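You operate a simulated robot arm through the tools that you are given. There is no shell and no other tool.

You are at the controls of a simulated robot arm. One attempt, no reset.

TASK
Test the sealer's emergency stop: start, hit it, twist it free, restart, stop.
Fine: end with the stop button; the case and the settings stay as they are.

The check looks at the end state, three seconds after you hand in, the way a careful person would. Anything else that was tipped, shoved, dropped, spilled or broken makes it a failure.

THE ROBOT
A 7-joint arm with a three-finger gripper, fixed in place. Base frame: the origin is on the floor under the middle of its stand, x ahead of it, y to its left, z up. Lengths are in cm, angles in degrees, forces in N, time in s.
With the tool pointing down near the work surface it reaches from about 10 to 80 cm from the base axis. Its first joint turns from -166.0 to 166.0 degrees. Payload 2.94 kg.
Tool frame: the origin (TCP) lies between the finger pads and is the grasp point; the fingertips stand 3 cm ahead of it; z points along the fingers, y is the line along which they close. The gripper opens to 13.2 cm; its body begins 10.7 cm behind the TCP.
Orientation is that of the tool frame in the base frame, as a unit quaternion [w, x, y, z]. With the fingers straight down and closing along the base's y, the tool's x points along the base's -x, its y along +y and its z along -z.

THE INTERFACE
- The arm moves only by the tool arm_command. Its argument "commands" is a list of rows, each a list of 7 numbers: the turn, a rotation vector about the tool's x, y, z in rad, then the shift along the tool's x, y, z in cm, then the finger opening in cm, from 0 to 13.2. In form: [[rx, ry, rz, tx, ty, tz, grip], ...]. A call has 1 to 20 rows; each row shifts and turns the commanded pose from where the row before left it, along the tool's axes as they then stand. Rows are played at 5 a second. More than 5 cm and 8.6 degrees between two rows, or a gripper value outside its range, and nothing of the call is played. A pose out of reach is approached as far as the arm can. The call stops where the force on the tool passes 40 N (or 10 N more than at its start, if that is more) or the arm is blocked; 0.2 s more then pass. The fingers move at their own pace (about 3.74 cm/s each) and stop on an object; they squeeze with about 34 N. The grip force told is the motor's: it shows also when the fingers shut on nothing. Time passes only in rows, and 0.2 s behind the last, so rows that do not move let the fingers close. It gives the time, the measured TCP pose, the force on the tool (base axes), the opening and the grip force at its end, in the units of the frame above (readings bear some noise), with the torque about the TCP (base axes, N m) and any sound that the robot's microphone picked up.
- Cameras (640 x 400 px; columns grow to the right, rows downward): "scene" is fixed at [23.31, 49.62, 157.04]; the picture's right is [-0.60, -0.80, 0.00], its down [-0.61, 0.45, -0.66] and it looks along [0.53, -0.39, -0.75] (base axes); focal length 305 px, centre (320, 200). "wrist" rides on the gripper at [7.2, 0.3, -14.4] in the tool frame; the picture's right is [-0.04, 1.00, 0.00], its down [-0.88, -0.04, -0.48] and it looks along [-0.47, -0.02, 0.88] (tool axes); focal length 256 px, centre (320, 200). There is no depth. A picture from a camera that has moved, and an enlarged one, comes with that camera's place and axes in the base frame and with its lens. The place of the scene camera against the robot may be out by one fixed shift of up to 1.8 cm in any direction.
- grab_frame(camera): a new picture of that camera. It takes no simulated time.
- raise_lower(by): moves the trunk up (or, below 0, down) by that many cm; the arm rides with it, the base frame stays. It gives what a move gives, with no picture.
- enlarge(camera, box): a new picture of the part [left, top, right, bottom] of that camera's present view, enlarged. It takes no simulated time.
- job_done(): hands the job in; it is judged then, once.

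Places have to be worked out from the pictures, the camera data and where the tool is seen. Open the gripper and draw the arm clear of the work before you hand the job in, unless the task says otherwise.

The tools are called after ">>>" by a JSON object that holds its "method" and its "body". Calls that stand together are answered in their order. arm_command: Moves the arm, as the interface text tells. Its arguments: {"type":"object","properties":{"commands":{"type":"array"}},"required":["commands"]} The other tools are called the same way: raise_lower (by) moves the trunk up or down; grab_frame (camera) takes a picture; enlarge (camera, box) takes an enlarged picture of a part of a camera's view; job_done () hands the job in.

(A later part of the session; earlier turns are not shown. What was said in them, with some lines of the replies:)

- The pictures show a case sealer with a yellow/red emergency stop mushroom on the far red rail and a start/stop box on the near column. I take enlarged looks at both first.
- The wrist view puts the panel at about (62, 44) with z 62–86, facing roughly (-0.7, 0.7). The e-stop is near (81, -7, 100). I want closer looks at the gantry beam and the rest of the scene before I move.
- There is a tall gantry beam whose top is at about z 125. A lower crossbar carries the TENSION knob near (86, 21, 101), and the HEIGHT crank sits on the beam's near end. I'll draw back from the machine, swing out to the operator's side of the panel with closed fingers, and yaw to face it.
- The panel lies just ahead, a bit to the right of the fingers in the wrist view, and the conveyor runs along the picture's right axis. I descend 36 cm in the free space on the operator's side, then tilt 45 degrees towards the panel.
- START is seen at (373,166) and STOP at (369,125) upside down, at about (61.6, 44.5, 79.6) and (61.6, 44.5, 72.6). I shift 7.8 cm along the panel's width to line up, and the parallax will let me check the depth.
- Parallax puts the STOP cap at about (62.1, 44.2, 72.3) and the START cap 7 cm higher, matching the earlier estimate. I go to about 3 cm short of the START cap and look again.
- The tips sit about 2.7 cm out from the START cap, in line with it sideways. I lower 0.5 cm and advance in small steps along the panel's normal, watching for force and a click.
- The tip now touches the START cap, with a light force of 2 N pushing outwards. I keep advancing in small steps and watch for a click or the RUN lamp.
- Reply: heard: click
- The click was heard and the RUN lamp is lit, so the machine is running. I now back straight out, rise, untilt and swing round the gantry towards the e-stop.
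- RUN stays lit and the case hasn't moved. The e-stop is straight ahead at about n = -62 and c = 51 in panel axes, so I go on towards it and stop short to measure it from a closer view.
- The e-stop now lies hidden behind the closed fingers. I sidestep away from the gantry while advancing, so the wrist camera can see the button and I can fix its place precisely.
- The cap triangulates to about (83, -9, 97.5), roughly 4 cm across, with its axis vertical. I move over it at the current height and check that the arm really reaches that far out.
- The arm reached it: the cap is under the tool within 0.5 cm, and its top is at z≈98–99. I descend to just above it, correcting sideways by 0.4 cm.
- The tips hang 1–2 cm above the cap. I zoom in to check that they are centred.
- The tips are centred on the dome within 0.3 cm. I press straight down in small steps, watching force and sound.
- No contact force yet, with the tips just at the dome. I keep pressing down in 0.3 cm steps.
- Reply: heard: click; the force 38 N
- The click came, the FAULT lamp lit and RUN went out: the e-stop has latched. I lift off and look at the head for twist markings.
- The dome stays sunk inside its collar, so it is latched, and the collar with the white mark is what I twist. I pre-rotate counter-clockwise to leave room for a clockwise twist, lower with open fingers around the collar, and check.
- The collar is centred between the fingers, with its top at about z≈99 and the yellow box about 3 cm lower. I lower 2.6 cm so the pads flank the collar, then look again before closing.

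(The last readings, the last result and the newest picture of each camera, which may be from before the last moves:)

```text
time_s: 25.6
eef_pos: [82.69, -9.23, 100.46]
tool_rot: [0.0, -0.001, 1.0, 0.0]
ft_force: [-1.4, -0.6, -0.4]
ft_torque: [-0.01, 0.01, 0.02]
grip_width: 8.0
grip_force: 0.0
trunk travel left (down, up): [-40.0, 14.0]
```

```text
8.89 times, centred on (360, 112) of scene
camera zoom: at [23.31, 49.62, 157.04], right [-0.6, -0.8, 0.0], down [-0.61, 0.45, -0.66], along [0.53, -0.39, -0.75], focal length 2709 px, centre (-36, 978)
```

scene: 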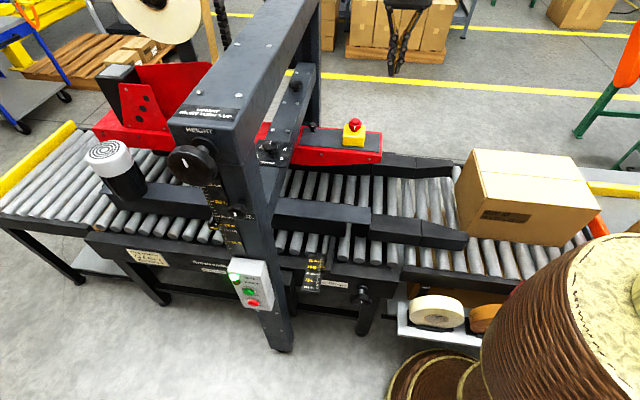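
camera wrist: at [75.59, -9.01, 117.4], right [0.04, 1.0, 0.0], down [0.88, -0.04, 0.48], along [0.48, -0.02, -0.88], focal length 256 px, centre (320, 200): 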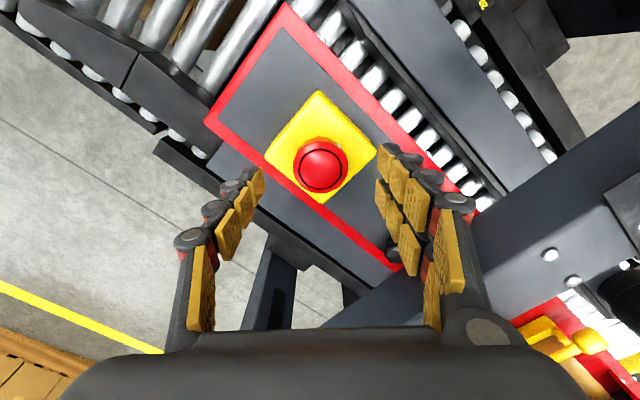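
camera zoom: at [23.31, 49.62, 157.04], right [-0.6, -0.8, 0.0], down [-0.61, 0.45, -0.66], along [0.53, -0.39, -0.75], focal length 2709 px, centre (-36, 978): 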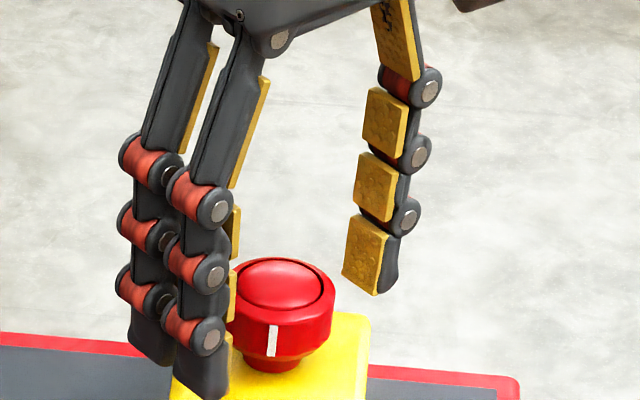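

The pads flank the collar and the tips stand clear of the yellow box. I close the fingers on the collar.

>>> {"method": "arm_command", "body": {"commands": [[0, 0, 0, 0, 0, 0, 5], [0, 0, 0, 0, 0, 0, 4], [0, 0, 0, 0, 0, 0, 3], [0, 0, 0, 0, 0, 0, 2], [0, 0, 0, 0, 0, 0, 2]]}}

>>> {"method": "enlarge", "body": {"camera": "wrist", "box": [220, 100, 420, 230]}}

>>> {"method": "enlarge", "body": {"camera": "scene", "box": [330, 90, 390, 135]}}

```text
time_s: 26.8
eef_pos: [82.8, -9.28, 100.43]
tool_rot: [-0.001, 0.0, 1.0, 0.0]
ft_force: [-1.0, 0.9, 0.5]
ft_torque: [-0.05, 0.16, -0.02]
grip_width: 4.11
grip_force: 30.7
trunk travel left (down, up): [-40.0, 14.0]
```

```text
3.08 times, centred on (320, 165) of wrist
camera zoom: at [75.52, -8.99, 114.74], right [0.04, 1.0, 0.0], down [0.88, -0.04, 0.48], along [0.47, -0.02, -0.88], focal length 788 px, centre (320, 308)
```

zoom: 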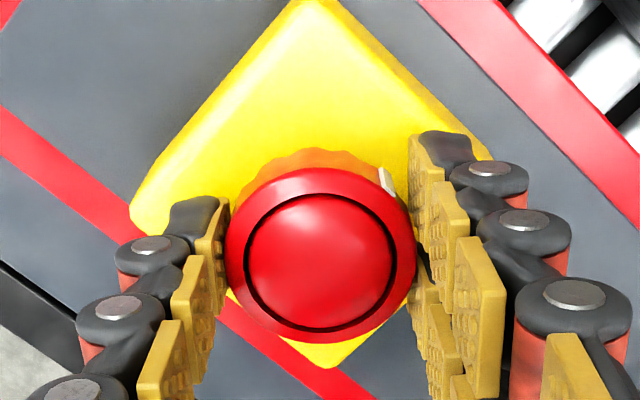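

```text
8.89 times, centred on (360, 112) of scene
camera zoom: at [23.31, 49.62, 157.04], right [-0.6, -0.8, 0.0], down [-0.61, 0.45, -0.66], along [0.53, -0.39, -0.75], focal length 2709 px, centre (-36, 978)
```

zoom: 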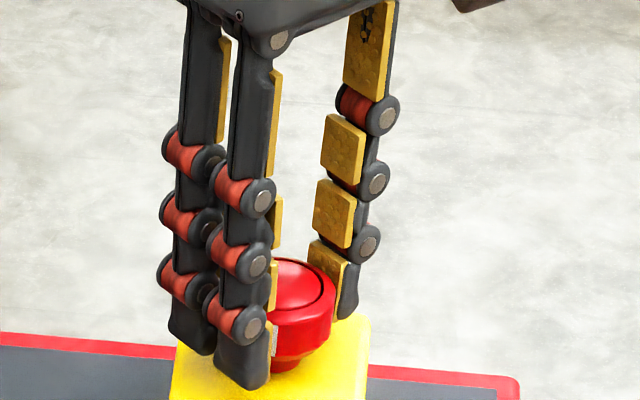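

The collar is held at 4.1 cm. I twist clockwise seen from above, in small steps, and watch the torque.

>>> {"method": "arm_command", "body": {"commands": [[0, 0, 0.1, 0, 0, 0, 2], [0, 0, 0.1, 0, 0, 0, 2], [0, 0, 0.1, 0, 0, 0, 2], [0, 0, 0, 0, 0, 0, 2]]}}

>>> {"method": "enlarge", "body": {"camera": "wrist", "box": [220, 100, 420, 230]}}

>>> {"method": "enlarge", "body": {"camera": "scene", "box": [330, 90, 390, 135]}}

```text
time_s: 27.8
eef_pos: [82.7, -9.19, 100.33]
tool_rot: [0.0, 0.15, 0.989, 0.0]
ft_force: [1.3, 1.7, 0.4]
ft_torque: [0.12, 0.14, 0.02]
grip_width: 4.06
grip_force: 44.9
trunk travel left (down, up): [-40.0, 14.0]
```

```text
3.08 times, centred on (320, 165) of wrist
camera zoom: at [75.92, -6.87, 114.74], right [0.34, 0.94, 0.0], down [0.83, -0.3, 0.48], along [0.45, -0.16, -0.88], focal length 788 px, centre (320, 308)
```

zoom: 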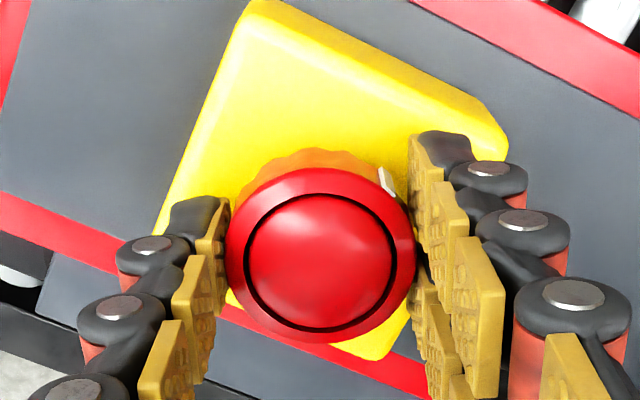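

```text
8.89 times, centred on (360, 112) of scene
camera zoom: at [23.31, 49.62, 157.04], right [-0.6, -0.8, 0.0], down [-0.61, 0.45, -0.66], along [0.53, -0.39, -0.75], focal length 2709 px, centre (-36, 978)
```

zoom: 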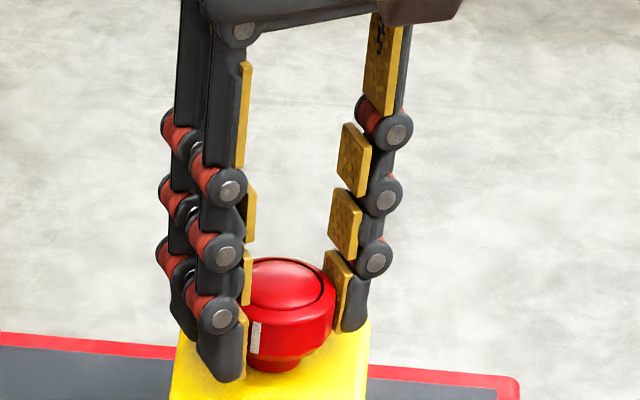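

The mark turns along with the fingers while the box stays put, at almost no torque. I keep twisting clockwise.

>>> {"method": "arm_command", "body": {"commands": [[0, 0, 0.1, 0, 0, 0, 2], [0, 0, 0.1, 0, 0, 0, 2], [0, 0, 0.1, 0, 0, 0, 2], [0, 0, 0.1, 0, 0, 0, 2], [0, 0, 0, 0, 0, 0, 2]]}}

>>> {"method": "enlarge", "body": {"camera": "wrist", "box": [220, 100, 420, 230]}}

>>> {"method": "enlarge", "body": {"camera": "scene", "box": [210, 240, 310, 320]}}

```text
time_s: 29.0
eef_pos: [82.71, -9.27, 100.49]
tool_rot: [0.001, 0.344, 0.939, 0.0]
ft_force: [6.9, -1.7, 1.1]
ft_torque: [0.09, 0.04, 0.01]
grip_width: 4.05
grip_force: 44.8
trunk travel left (down, up): [-40.0, 14.0]
```

```text
3.08 times, centred on (320, 165) of wrist
camera zoom: at [77.39, -4.41, 114.73], right [0.68, 0.74, 0.0], down [0.65, -0.6, 0.48], along [0.35, -0.32, -0.88], focal length 788 px, centre (320, 308)
```

zoom: 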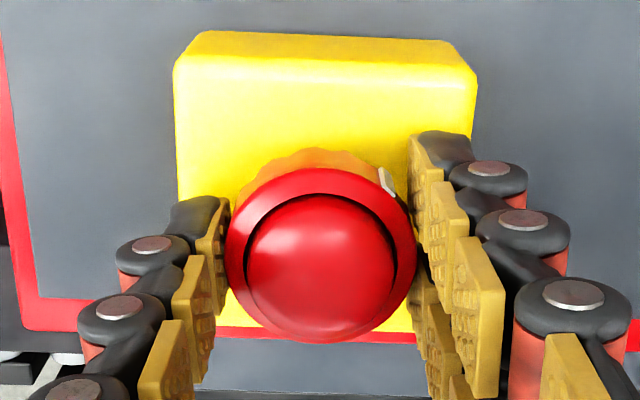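

```text
5.00 times, centred on (260, 280) of scene
camera zoom: at [23.31, 49.62, 157.04], right [-0.6, -0.8, 0.0], down [-0.61, 0.45, -0.66], along [0.53, -0.39, -0.75], focal length 1524 px, centre (620, -200)
```

zoom: 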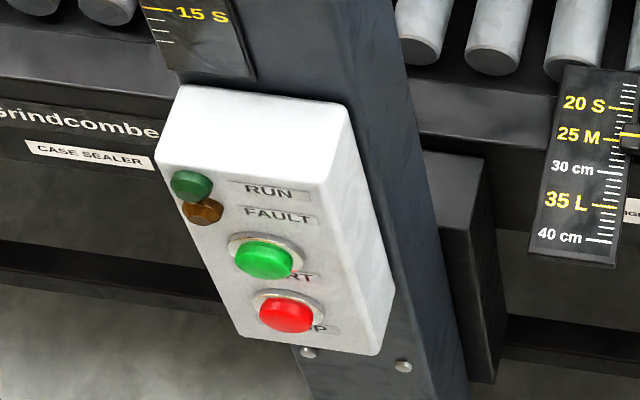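

The dome popped back up and the FAULT lamp is out, so the e-stop is free. I open the fingers, wait for them to clear, and rise straight up.

>>> {"method": "arm_command", "body": {"commands": [[0, 0, 0, 0, 0, 0, 5], [0, 0, 0, 0, 0, 0, 8], [0, 0, 0, 0, 0, 0, 8], [0, 0, 0, 0, 0, 0, 8], [0, 0, 0, 0, 0, -3, 8], [0, 0, 0, 0, 0, -4.5, 8], [0, 0, 0, 0, 0, -4.5, 8]]}}

>>> {"method": "grab_frame", "body": {"camera": "wrist"}}

>>> {"method": "enlarge", "body": {"camera": "wrist", "box": [260, 70, 380, 170]}}

>>> {"method": "enlarge", "body": {"camera": "scene", "box": [325, 90, 395, 150]}}

>>> {"method": "grab_frame", "body": {"camera": "scene"}}

```text
time_s: 30.6
eef_pos: [82.51, -9.33, 112.14]
tool_rot: [-0.001, 0.342, 0.94, 0.001]
ft_force: [-0.3, 0.0, -0.6]
ft_torque: [-0.03, -0.09, -0.01]
grip_width: 8.0
grip_force: 0.1
trunk travel left (down, up): [-40.0, 14.0]
```

```text
taken
camera wrist: at [77.26, -4.5, 126.54], right [0.68, 0.74, 0.0], down [0.65, -0.6, 0.47], along [0.35, -0.32, -0.88], focal length 256 px, centre (320, 200)
```

wrist: 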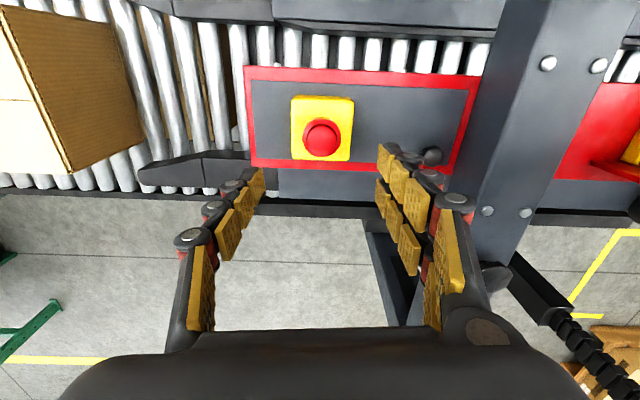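

```text
4.00 times, centred on (320, 120) of wrist
camera zoom: at [77.26, -4.5, 126.54], right [0.68, 0.74, 0.0], down [0.65, -0.6, 0.47], along [0.35, -0.32, -0.88], focal length 1024 px, centre (320, 520)
```

zoom: 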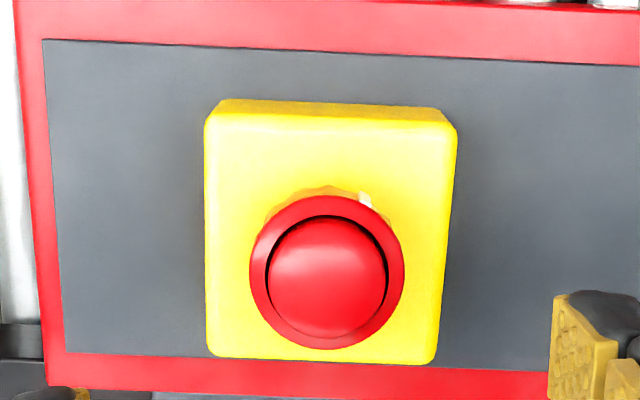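

```text
6.67 times, centred on (360, 120) of scene
camera zoom: at [23.31, 49.62, 157.04], right [-0.6, -0.8, 0.0], down [-0.61, 0.45, -0.66], along [0.53, -0.39, -0.75], focal length 2032 px, centre (53, 733)
```

zoom: 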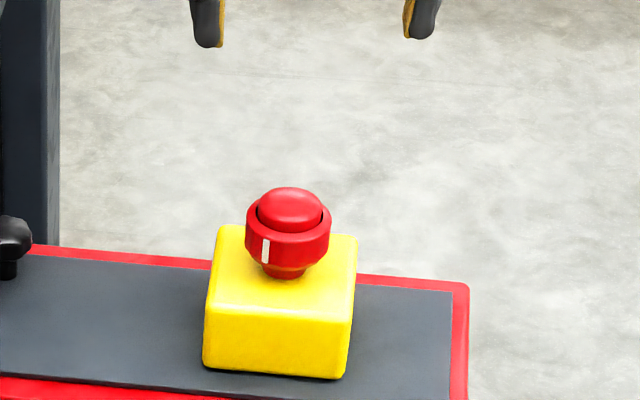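

```text
taken
```

scene: 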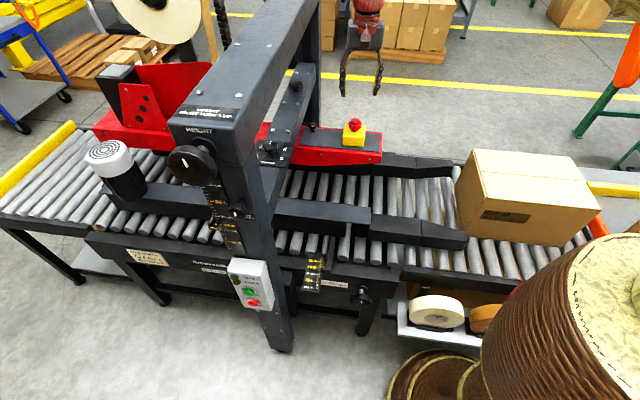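

The dome is up and the button is free. I now close the fingers, rise and go back round the gantry to the panel along the same way.

>>> {"method": "arm_command", "body": {"commands": [[0, 0, 0.0707, 0, 0, -4.8, 8], [0, 0, 0, 0, 0, -4.8, 4], [0, 0, 0, 0, 0, -4.8, 0], [0, 0, 0, 4.95, 0.17, 0, 0], [0, 0, 0, 4.95, 0.17, 0, 0], [0, 0, 0, 4.95, 0.17, 0, 0], [0, 0, 0, 4.95, 0.17, 0, 0], [0, 0, 0, 4.95, 0.17, 0, 0], [0, 0, 0, 4.95, 0.17, 0, 0], [0, 0, 0, 4.95, 0.17, 0, 0], [0, 0, 0, 4.95, 0.17, 0, 0], [0, 0, 0, 4.95, 0.17, 0, 0], [0, 0, 0, 4.95, 0.17, 0, 0], [0, 0, 0, 4.95, 0.17, 0, 0], [0, 0, 0, 4.95, 0.17, 0, 0], [0, 0, 0, 4.95, 0.17, 0, 0], [0, 0, 0, 4.95, 0.17, 0, 0], [0, 0, 0, 2.5, 3.5, 2, 0], [0, 0, 0, 2.5, 3.5, 2, 0], [0, 0, 0, 0, 3.5, 3.5, 0]]}}

>>> {"method": "grab_frame", "body": {"camera": "scene"}}

>>> {"method": "enlarge", "body": {"camera": "scene", "box": [325, 90, 395, 150]}}

```text
time_s: 34.8
eef_pos: [38.55, 51.81, 119.07]
tool_rot: [0.0, 0.376, 0.927, -0.001]
ft_force: [0.0, 0.2, 0.5]
ft_torque: [-0.06, 0.1, -0.03]
grip_width: 0.0
grip_force: 28.3
trunk travel left (down, up): [-40.0, 14.0]
```

```text
taken
```

scene: 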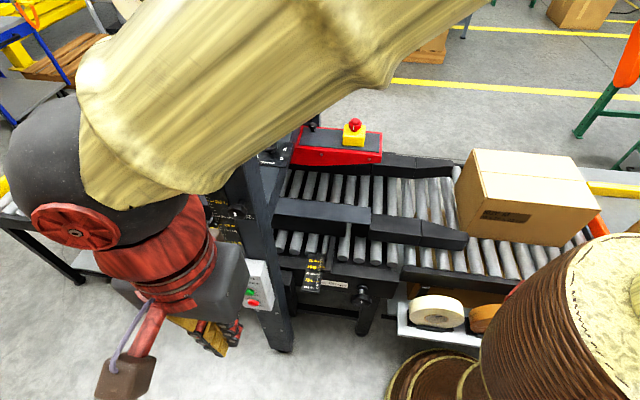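

```text
6.67 times, centred on (360, 120) of scene
camera zoom: at [23.31, 49.62, 157.04], right [-0.6, -0.8, 0.0], down [-0.61, 0.45, -0.66], along [0.53, -0.39, -0.75], focal length 2032 px, centre (53, 733)
```

zoom: 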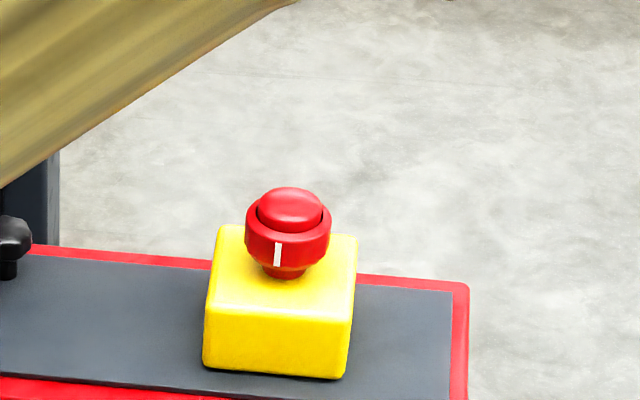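

The e-stop collar has almost sprung back to its old place and the dome is up. I go on to the panel: shift sideways, then descend and tilt to the pre-press pose.

>>> {"method": "arm_command", "body": {"commands": [[0, 0, 0, 0, 3.37, 3.42, 0], [0, 0, 0, 0, 3.37, 3.42, 0], [0, 0, 0, 0, 3.37, 3.42, 0], [0, -0.131, 0, 0.34, 0, 4.88, 0], [0, -0.131, 0, 0.94, 0, 4.8, 0], [0, -0.131, 0, 1.6, 0, 4.63, 0], [0, -0.131, 0, 2.15, 0, 4.4, 0], [0, -0.131, 0, 2.74, 0, 4.06, 0], [0, -0.131, 0, 3.21, 0, 3.7, 0], [0, 0, 0, 0, 0, 0, 0]]}}

>>> {"method": "grab_frame", "body": {"camera": "wrist"}}

>>> {"method": "enlarge", "body": {"camera": "scene", "box": [210, 240, 310, 320]}}

```text
time_s: 37.0
eef_pos: [44.12, 60.84, 80.25]
tool_rot: [0.355, 0.349, 0.856, -0.138]
ft_force: [-0.2, 0.3, 2.5]
ft_torque: [0.06, 0.1, -0.04]
grip_width: 0.04
grip_force: 28.7
trunk travel left (down, up): [-40.0, 14.0]
```

```text
taken
camera wrist: at [33.37, 71.69, 85.34], right [0.72, 0.7, 0.04], down [0.17, -0.23, 0.96], along [0.67, -0.68, -0.29], focal length 256 px, centre (320, 200)
```

wrist: 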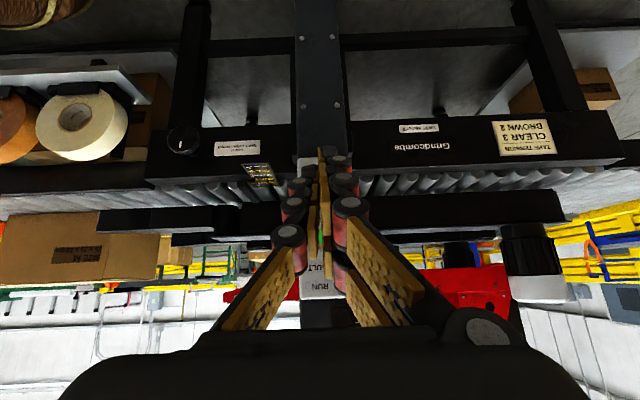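

```text
5.00 times, centred on (260, 280) of scene
camera zoom: at [23.31, 49.62, 157.04], right [-0.6, -0.8, 0.0], down [-0.61, 0.45, -0.66], along [0.53, -0.39, -0.75], focal length 1524 px, centre (620, -200)
```

zoom: 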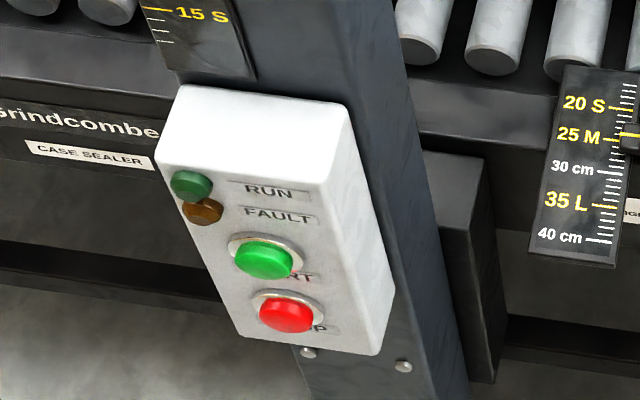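

I'm at (44.1, 60.8, 80.3), tilted 45 degrees, and both lamps are out. I approach to 2.5 cm short of the START cap.

>>> {"method": "arm_command", "body": {"commands": [[0, 0, 0, -3.04, -0.08, 3.36, 0], [0, 0, 0, -3.04, -0.08, 3.36, 0], [0, 0, 0, -3.04, -0.08, 3.36, 0], [0, 0, 0, -3.04, -0.08, 3.36, 0], [0, 0, 0, 0, 0, 0, 0]]}}

>>> {"method": "enlarge", "body": {"camera": "wrist", "box": [240, 80, 400, 330]}}

>>> {"method": "enlarge", "body": {"camera": "scene", "box": [210, 240, 310, 320]}}

```text
time_s: 38.2
eef_pos: [56.73, 47.58, 78.73]
tool_rot: [0.355, 0.347, 0.856, -0.144]
ft_force: [-0.2, -0.1, -0.8]
ft_torque: [0.01, 0.03, 0.03]
grip_width: 0.0
grip_force: 28.2
trunk travel left (down, up): [-40.0, 14.0]
```

```text
1.60 times, centred on (320, 205) of wrist
camera zoom: at [46.07, 58.46, 83.75], right [0.72, 0.7, 0.03], down [0.18, -0.22, 0.96], along [0.67, -0.68, -0.28], focal length 410 px, centre (320, 192)
```

zoom: 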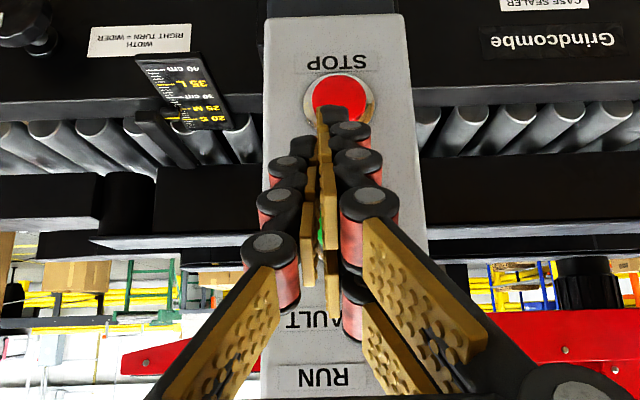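

```text
5.00 times, centred on (260, 280) of scene
camera zoom: at [23.31, 49.62, 157.04], right [-0.6, -0.8, 0.0], down [-0.61, 0.45, -0.66], along [0.53, -0.39, -0.75], focal length 1524 px, centre (620, -200)
```

zoom: 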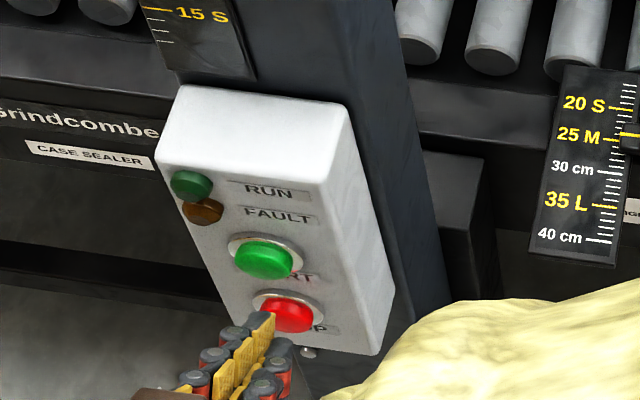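

The pose is 0.6 cm low and 0.4 cm to one side of the first press, so I correct that while closing the gap. Then I press in small steps.

>>> {"method": "arm_command", "body": {"commands": [[0, 0, 0, -1.84, 0.4, 0.99, 0], [0, 0, 0, -0.18, 0, 0.18, 0], [0, 0, 0, -0.2, 0, 0.2, 0], [0, 0, 0, 0, 0, 0, 0]]}}

>>> {"method": "enlarge", "body": {"camera": "scene", "box": [210, 240, 310, 320]}}

```text
time_s: 39.2
eef_pos: [58.75, 46.18, 79.3]
tool_rot: [0.355, 0.346, 0.856, -0.144]
ft_force: [-8.5, 10.8, -0.6]
ft_torque: [0.05, 0.04, 0.07]
grip_width: 0.01
grip_force: 28.8
trunk travel left (down, up): [-40.0, 14.0]
heard: click
```

```text
5.00 times, centred on (260, 280) of scene
camera zoom: at [23.31, 49.62, 157.04], right [-0.6, -0.8, 0.0], down [-0.61, 0.45, -0.66], along [0.53, -0.39, -0.75], focal length 1524 px, centre (620, -200)
```

zoom: 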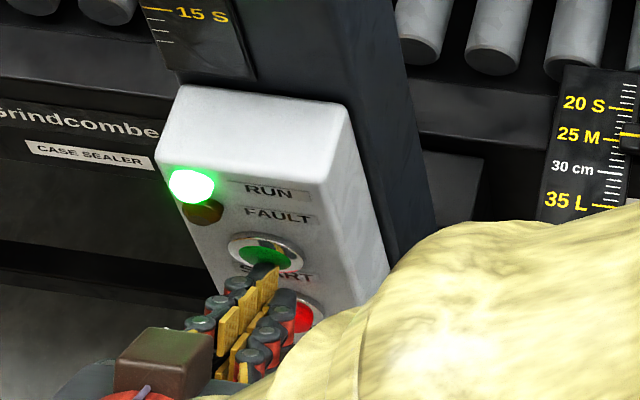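

The click came and RUN is lit again, so the restart worked. I back off 3.5 cm, drop 7 cm to the STOP button and check alignment.

>>> {"method": "arm_command", "body": {"commands": [[0, 0, 0, 2.6, 0, -2.6, 0], [0, 0, 0, 2.475, 0, 2.475, 0], [0, 0, 0, 2.475, 0, 2.475, 0], [0, 0, 0, 0, 0, 0, 0]]}}

>>> {"method": "enlarge", "body": {"camera": "scene", "box": [210, 240, 310, 320]}}

>>> {"method": "enlarge", "body": {"camera": "wrist", "box": [240, 80, 400, 330]}}

>>> {"method": "grab_frame", "body": {"camera": "scene"}}

```text
time_s: 40.2
eef_pos: [55.97, 48.61, 72.37]
tool_rot: [0.355, 0.347, 0.856, -0.146]
ft_force: [-0.5, -0.2, 0.2]
ft_torque: [-0.03, -0.01, -0.03]
grip_width: 0.01
grip_force: 28.4
trunk travel left (down, up): [-40.0, 14.0]
```

```text
5.00 times, centred on (260, 280) of scene
camera zoom: at [23.31, 49.62, 157.04], right [-0.6, -0.8, 0.0], down [-0.61, 0.45, -0.66], along [0.53, -0.39, -0.75], focal length 1524 px, centre (620, -200)
```

zoom: 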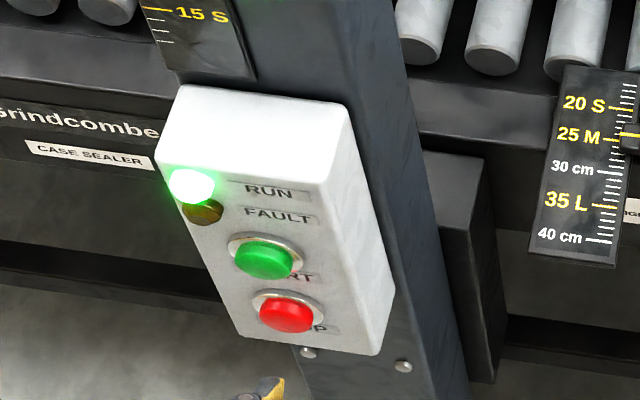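

```text
1.60 times, centred on (320, 205) of wrist
camera zoom: at [45.37, 59.5, 77.48], right [0.72, 0.7, 0.03], down [0.18, -0.22, 0.96], along [0.67, -0.68, -0.28], focal length 410 px, centre (320, 192)
```

zoom: 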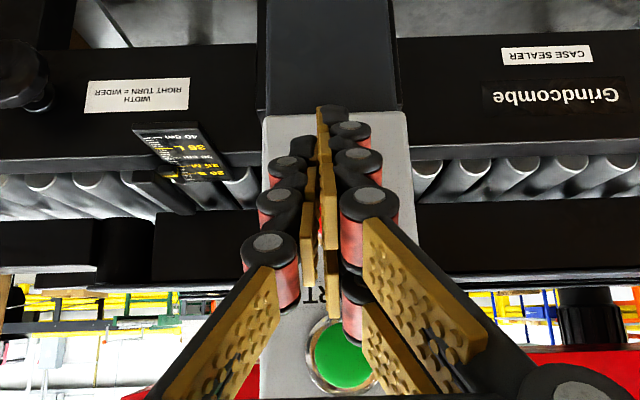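

```text
taken
```

scene: 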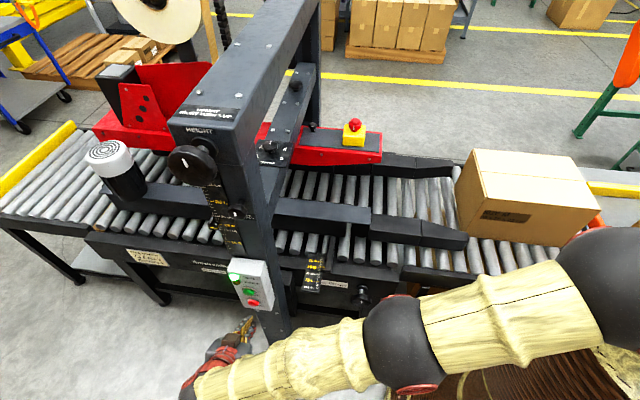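

RUN is still lit and the case hasn't moved. The fingers point at the STOP button about 3.3 cm out, so I approach and press it in small steps.

>>> {"method": "arm_command", "body": {"commands": [[0, 0, 0, -2.1, 0.1, 2.1, 0], [0, 0, 0, -0.2, 0, 0.2, 0], [0, 0, 0, -0.2, 0, 0.2, 0], [0, 0, 0, 0, 0, 0, 0]]}}

>>> {"method": "enlarge", "body": {"camera": "scene", "box": [210, 240, 310, 320]}}

```text
time_s: 41.2
eef_pos: [58.53, 46.32, 72.33]
tool_rot: [0.355, 0.347, 0.856, -0.144]
ft_force: [-3.6, 4.2, -2.0]
ft_torque: [0.06, 0.08, -0.01]
grip_width: 0.0
grip_force: 28.5
trunk travel left (down, up): [-40.0, 14.0]
heard: click
```

```text
5.00 times, centred on (260, 280) of scene
camera zoom: at [23.31, 49.62, 157.04], right [-0.6, -0.8, 0.0], down [-0.61, 0.45, -0.66], along [0.53, -0.39, -0.75], focal length 1524 px, centre (620, -200)
```

zoom: 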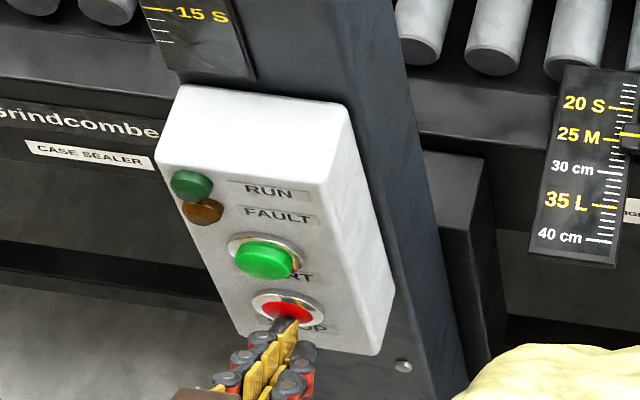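

The click came and RUN is out with no fault, so the sealer has stopped. I back straight out, rise, untilt and open the gripper well clear of the work.

>>> {"method": "arm_command", "body": {"commands": [[0, 0, 0, 3.18, 0, -3.18, 0], [0, 0, 0, 3.18, 0, -3.18, 0], [0, 0, 0, 3.18, 0, -3.18, 0], [0, 0, 0, 3.18, 0, -3.18, 0], [0, 0.131, 0, -3.21, 0, -3.7, 0], [0, 0.131, 0, -2.74, 0, -4.06, 0], [0, 0.131, 0, -2.15, 0, -4.4, 0], [0, 0.131, 0, -1.6, 0, -4.63, 0], [0, 0.131, 0, -0.94, 0, -4.8, 0], [0, 0.131, 0, -0.34, 0, -4.88, 0], [0, 0, 0, 0, -3.5, -3.5, 0], [0, 0, 0, 0, -3.5, -3.5, 0], [0, 0, 0, 0, -3.5, -3.5, 0], [0, 0, 0, 0, -3.5, -3.5, 0], [0, 0, 0, 0, -3.5, -3.5, 5], [0, 0, 0, 0, -3.5, -3.5, 10], [0, 0, 0, 0, 0, 0, 13], [0, 0, 0, 0, 0, 0, 13], [0, 0, 0, 0, 0, 0, 13]]}}

>>> {"method": "grab_frame", "body": {"camera": "scene"}}

>>> {"method": "grab_frame", "body": {"camera": "wrist"}}

>>> {"method": "enlarge", "body": {"camera": "scene", "box": [210, 240, 310, 320]}}

>>> {"method": "enlarge", "body": {"camera": "scene", "box": [325, 90, 395, 150]}}

```text
time_s: 45.2
eef_pos: [28.96, 43.63, 123.63]
tool_rot: [0.0, 0.376, 0.926, 0.0]
ft_force: [-0.1, 0.3, 0.4]
ft_torque: [0.04, 0.01, 0.02]
grip_width: 7.81
grip_force: 0.0
out of reach, approached as far as the arm can: row 3, 4
trunk travel left (down, up): [-40.0, 14.0]
```

```text
taken
```

scene: 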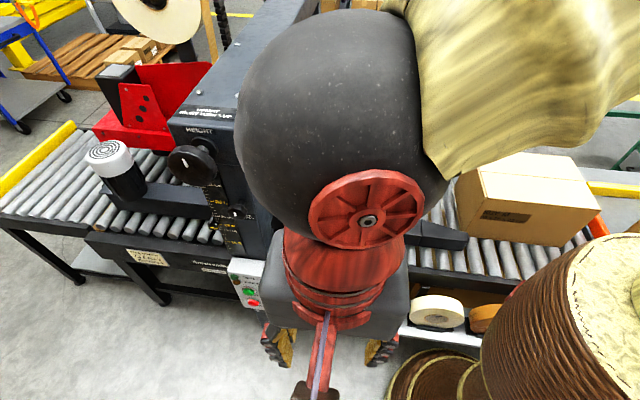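

```text
taken
camera wrist: at [24.12, 48.76, 137.92], right [0.73, 0.69, 0.0], down [0.6, -0.64, 0.48], along [0.33, -0.35, -0.88], focal length 256 px, centre (320, 200)
```

wrist: 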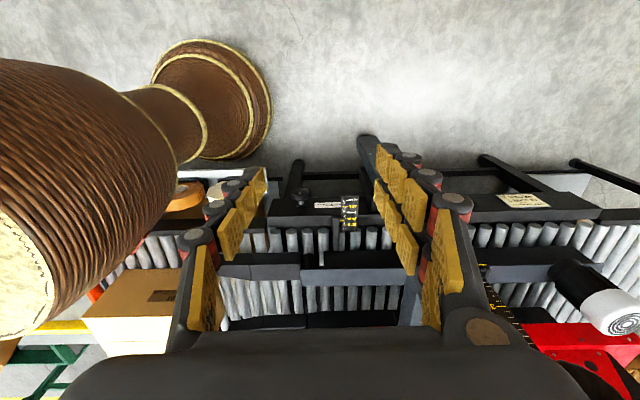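

```text
5.00 times, centred on (260, 280) of scene
camera zoom: at [23.31, 49.62, 157.04], right [-0.6, -0.8, 0.0], down [-0.61, 0.45, -0.66], along [0.53, -0.39, -0.75], focal length 1524 px, centre (620, -200)
```

zoom: 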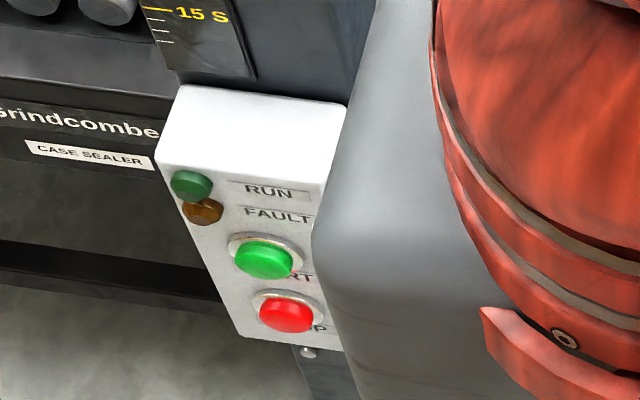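

```text
6.67 times, centred on (360, 120) of scene
camera zoom: at [23.31, 49.62, 157.04], right [-0.6, -0.8, 0.0], down [-0.61, 0.45, -0.66], along [0.53, -0.39, -0.75], focal length 2032 px, centre (53, 733)
```

zoom: 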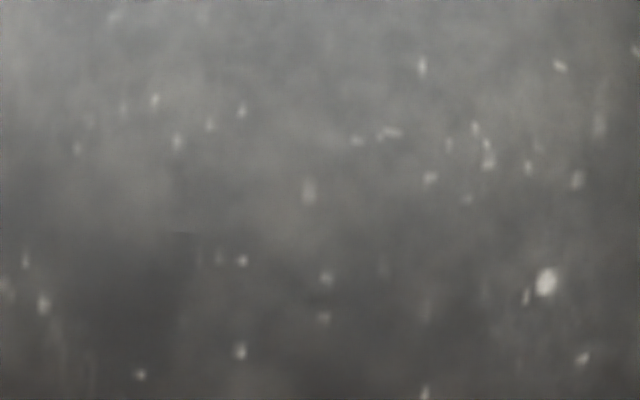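

RUN and FAULT are both dark, and the arm is simply hiding the e-stop from the scene camera. I move the open hand back near the start pose, clear of the gantry, so I can check the e-stop and the case.

>>> {"method": "arm_command", "body": {"commands": [[0, 0, 0, 0, -4, -2.4, 13], [0, 0, 0, 0, -1, 0, 13], [0, 0, 0, -4.86, 0, 0, 13], [0, 0, 0, -4.86, 0, 0, 13], [0, 0, 0, -4.86, 0, 0, 13], [0, 0, 0, -4.86, 0, 0, 13], [0, 0, 0, -4.86, 0, 0, 13], [0, 0, 0, -4.86, 0, 0, 13], [0, 0, 0, -4.86, 0, 0, 13], [0, 0, 0, -4.86, 0, 0, 13], [0, 0, 0, -4.86, 0, 0, 13], [0, 0, 0, 0, 0, 0, 13]]}}

>>> {"method": "grab_frame", "body": {"camera": "scene"}}

>>> {"method": "enlarge", "body": {"camera": "scene", "box": [325, 90, 395, 150]}}

>>> {"method": "enlarge", "body": {"camera": "scene", "box": [210, 240, 310, 320]}}

>>> {"method": "grab_frame", "body": {"camera": "wrist"}}

```text
time_s: 47.8
eef_pos: [57.27, 9.39, 126.15]
tool_rot: [0.0, 0.377, 0.926, 0.0]
ft_force: [-1.5, 0.3, 0.6]
ft_torque: [-0.02, -0.01, 0.0]
grip_width: 12.98
grip_force: 0.0
trunk travel left (down, up): [-40.0, 14.0]
```

```text
taken
```

scene: 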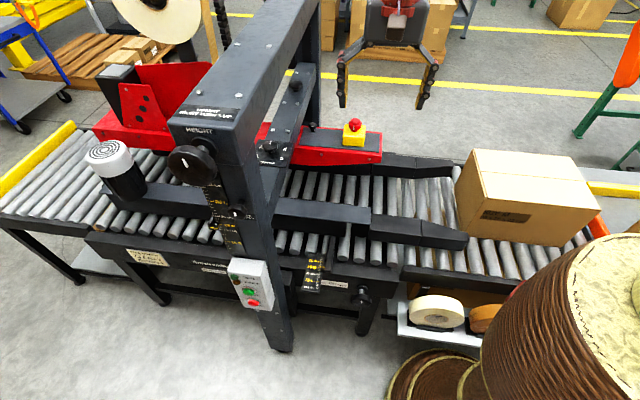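

```text
6.67 times, centred on (360, 120) of scene
camera zoom: at [23.31, 49.62, 157.04], right [-0.6, -0.8, 0.0], down [-0.61, 0.45, -0.66], along [0.53, -0.39, -0.75], focal length 2032 px, centre (53, 733)
```

zoom: 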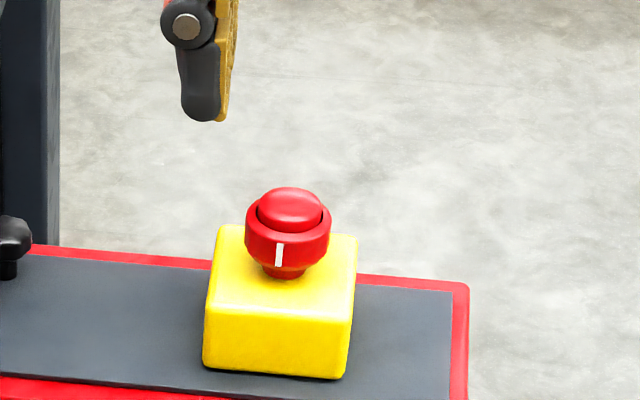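

```text
5.00 times, centred on (260, 280) of scene
camera zoom: at [23.31, 49.62, 157.04], right [-0.6, -0.8, 0.0], down [-0.61, 0.45, -0.66], along [0.53, -0.39, -0.75], focal length 1524 px, centre (620, -200)
```

zoom: 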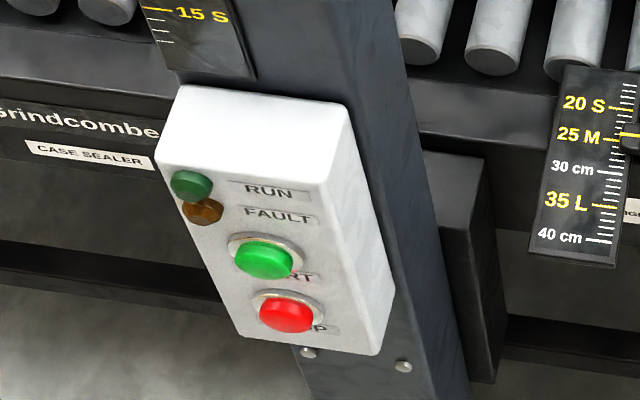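

```text
taken
camera wrist: at [52.33, 14.59, 140.52], right [0.73, 0.69, 0.0], down [0.6, -0.64, 0.48], along [0.33, -0.35, -0.88], focal length 256 px, centre (320, 200)
```

wrist: 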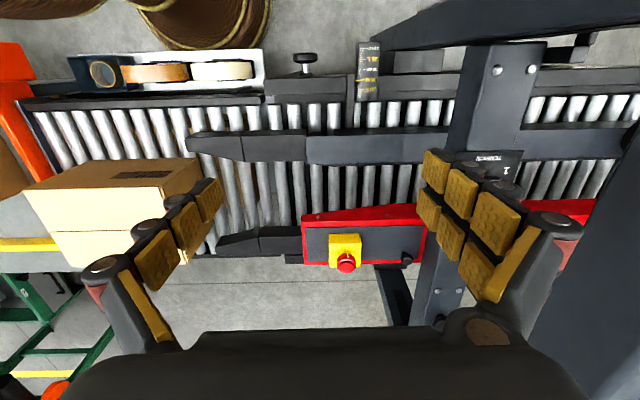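

Everything looks right: the dome is up, both lamps are dark and the case is in its old place. I make one last check that the HEIGHT and TENSION knobs are as before.

>>> {"method": "enlarge", "body": {"camera": "scene", "box": [160, 80, 320, 180]}}

>>> {"method": "enlarge", "body": {"camera": "scene", "box": [380, 140, 620, 340]}}

```text
4.00 times, centred on (240, 130) of scene
camera zoom: at [23.31, 49.62, 157.04], right [-0.6, -0.8, 0.0], down [-0.61, 0.45, -0.66], along [0.53, -0.39, -0.75], focal length 1219 px, centre (640, 480)
```

zoom: 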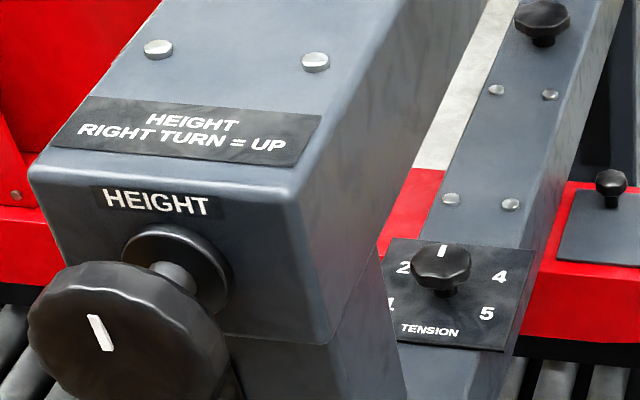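

```text
2.00 times, centred on (500, 240) of scene
camera zoom: at [23.31, 49.62, 157.04], right [-0.6, -0.8, 0.0], down [-0.61, 0.45, -0.66], along [0.53, -0.39, -0.75], focal length 610 px, centre (-40, 120)
```

zoom: 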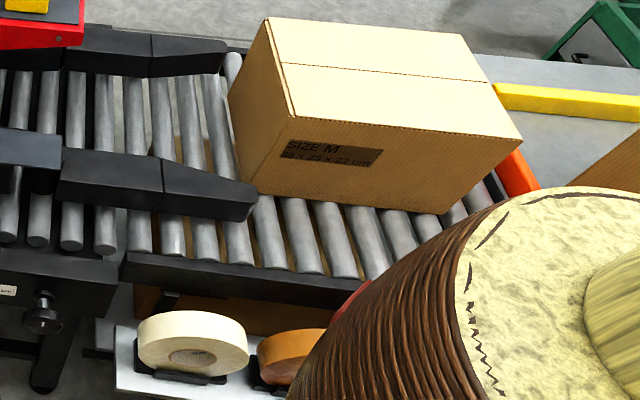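

The knobs, the case and the tape rolls are as they were. The sealer is stopped with the e-stop free, the gripper is open and the arm is clear, so I hand the job in.

>>> {"method": "job_done", "body": {}}

```text
The job is handed in.
```

The emergency stop test is done and the job is handed in. The sealer ended on the stop button.

1. **Start:** pressing START gave a click, and the RUN lamp lit.
2. **Emergency stop:** pressing the mushroom button gave a click. It latched, RUN went out and FAULT lit.
3. **Release:** a clockwise twist of about 40° freed it. The dome popped up and FAULT went out.
4. **Restart:** pressing START again gave a click, and RUN lit again.
5. **Stop:** pressing STOP gave a click. RUN went out and FAULT stayed dark.

In the final pictures, the case, the HEIGHT and TENSION knobs and the tape rolls look the same as at the start. The collar of the emergency stop sprang back after the twist, but its white mark was still a few degrees short of its original position when I handed in. The gripper is open and the hand is back near its start pose, clear of the machine.
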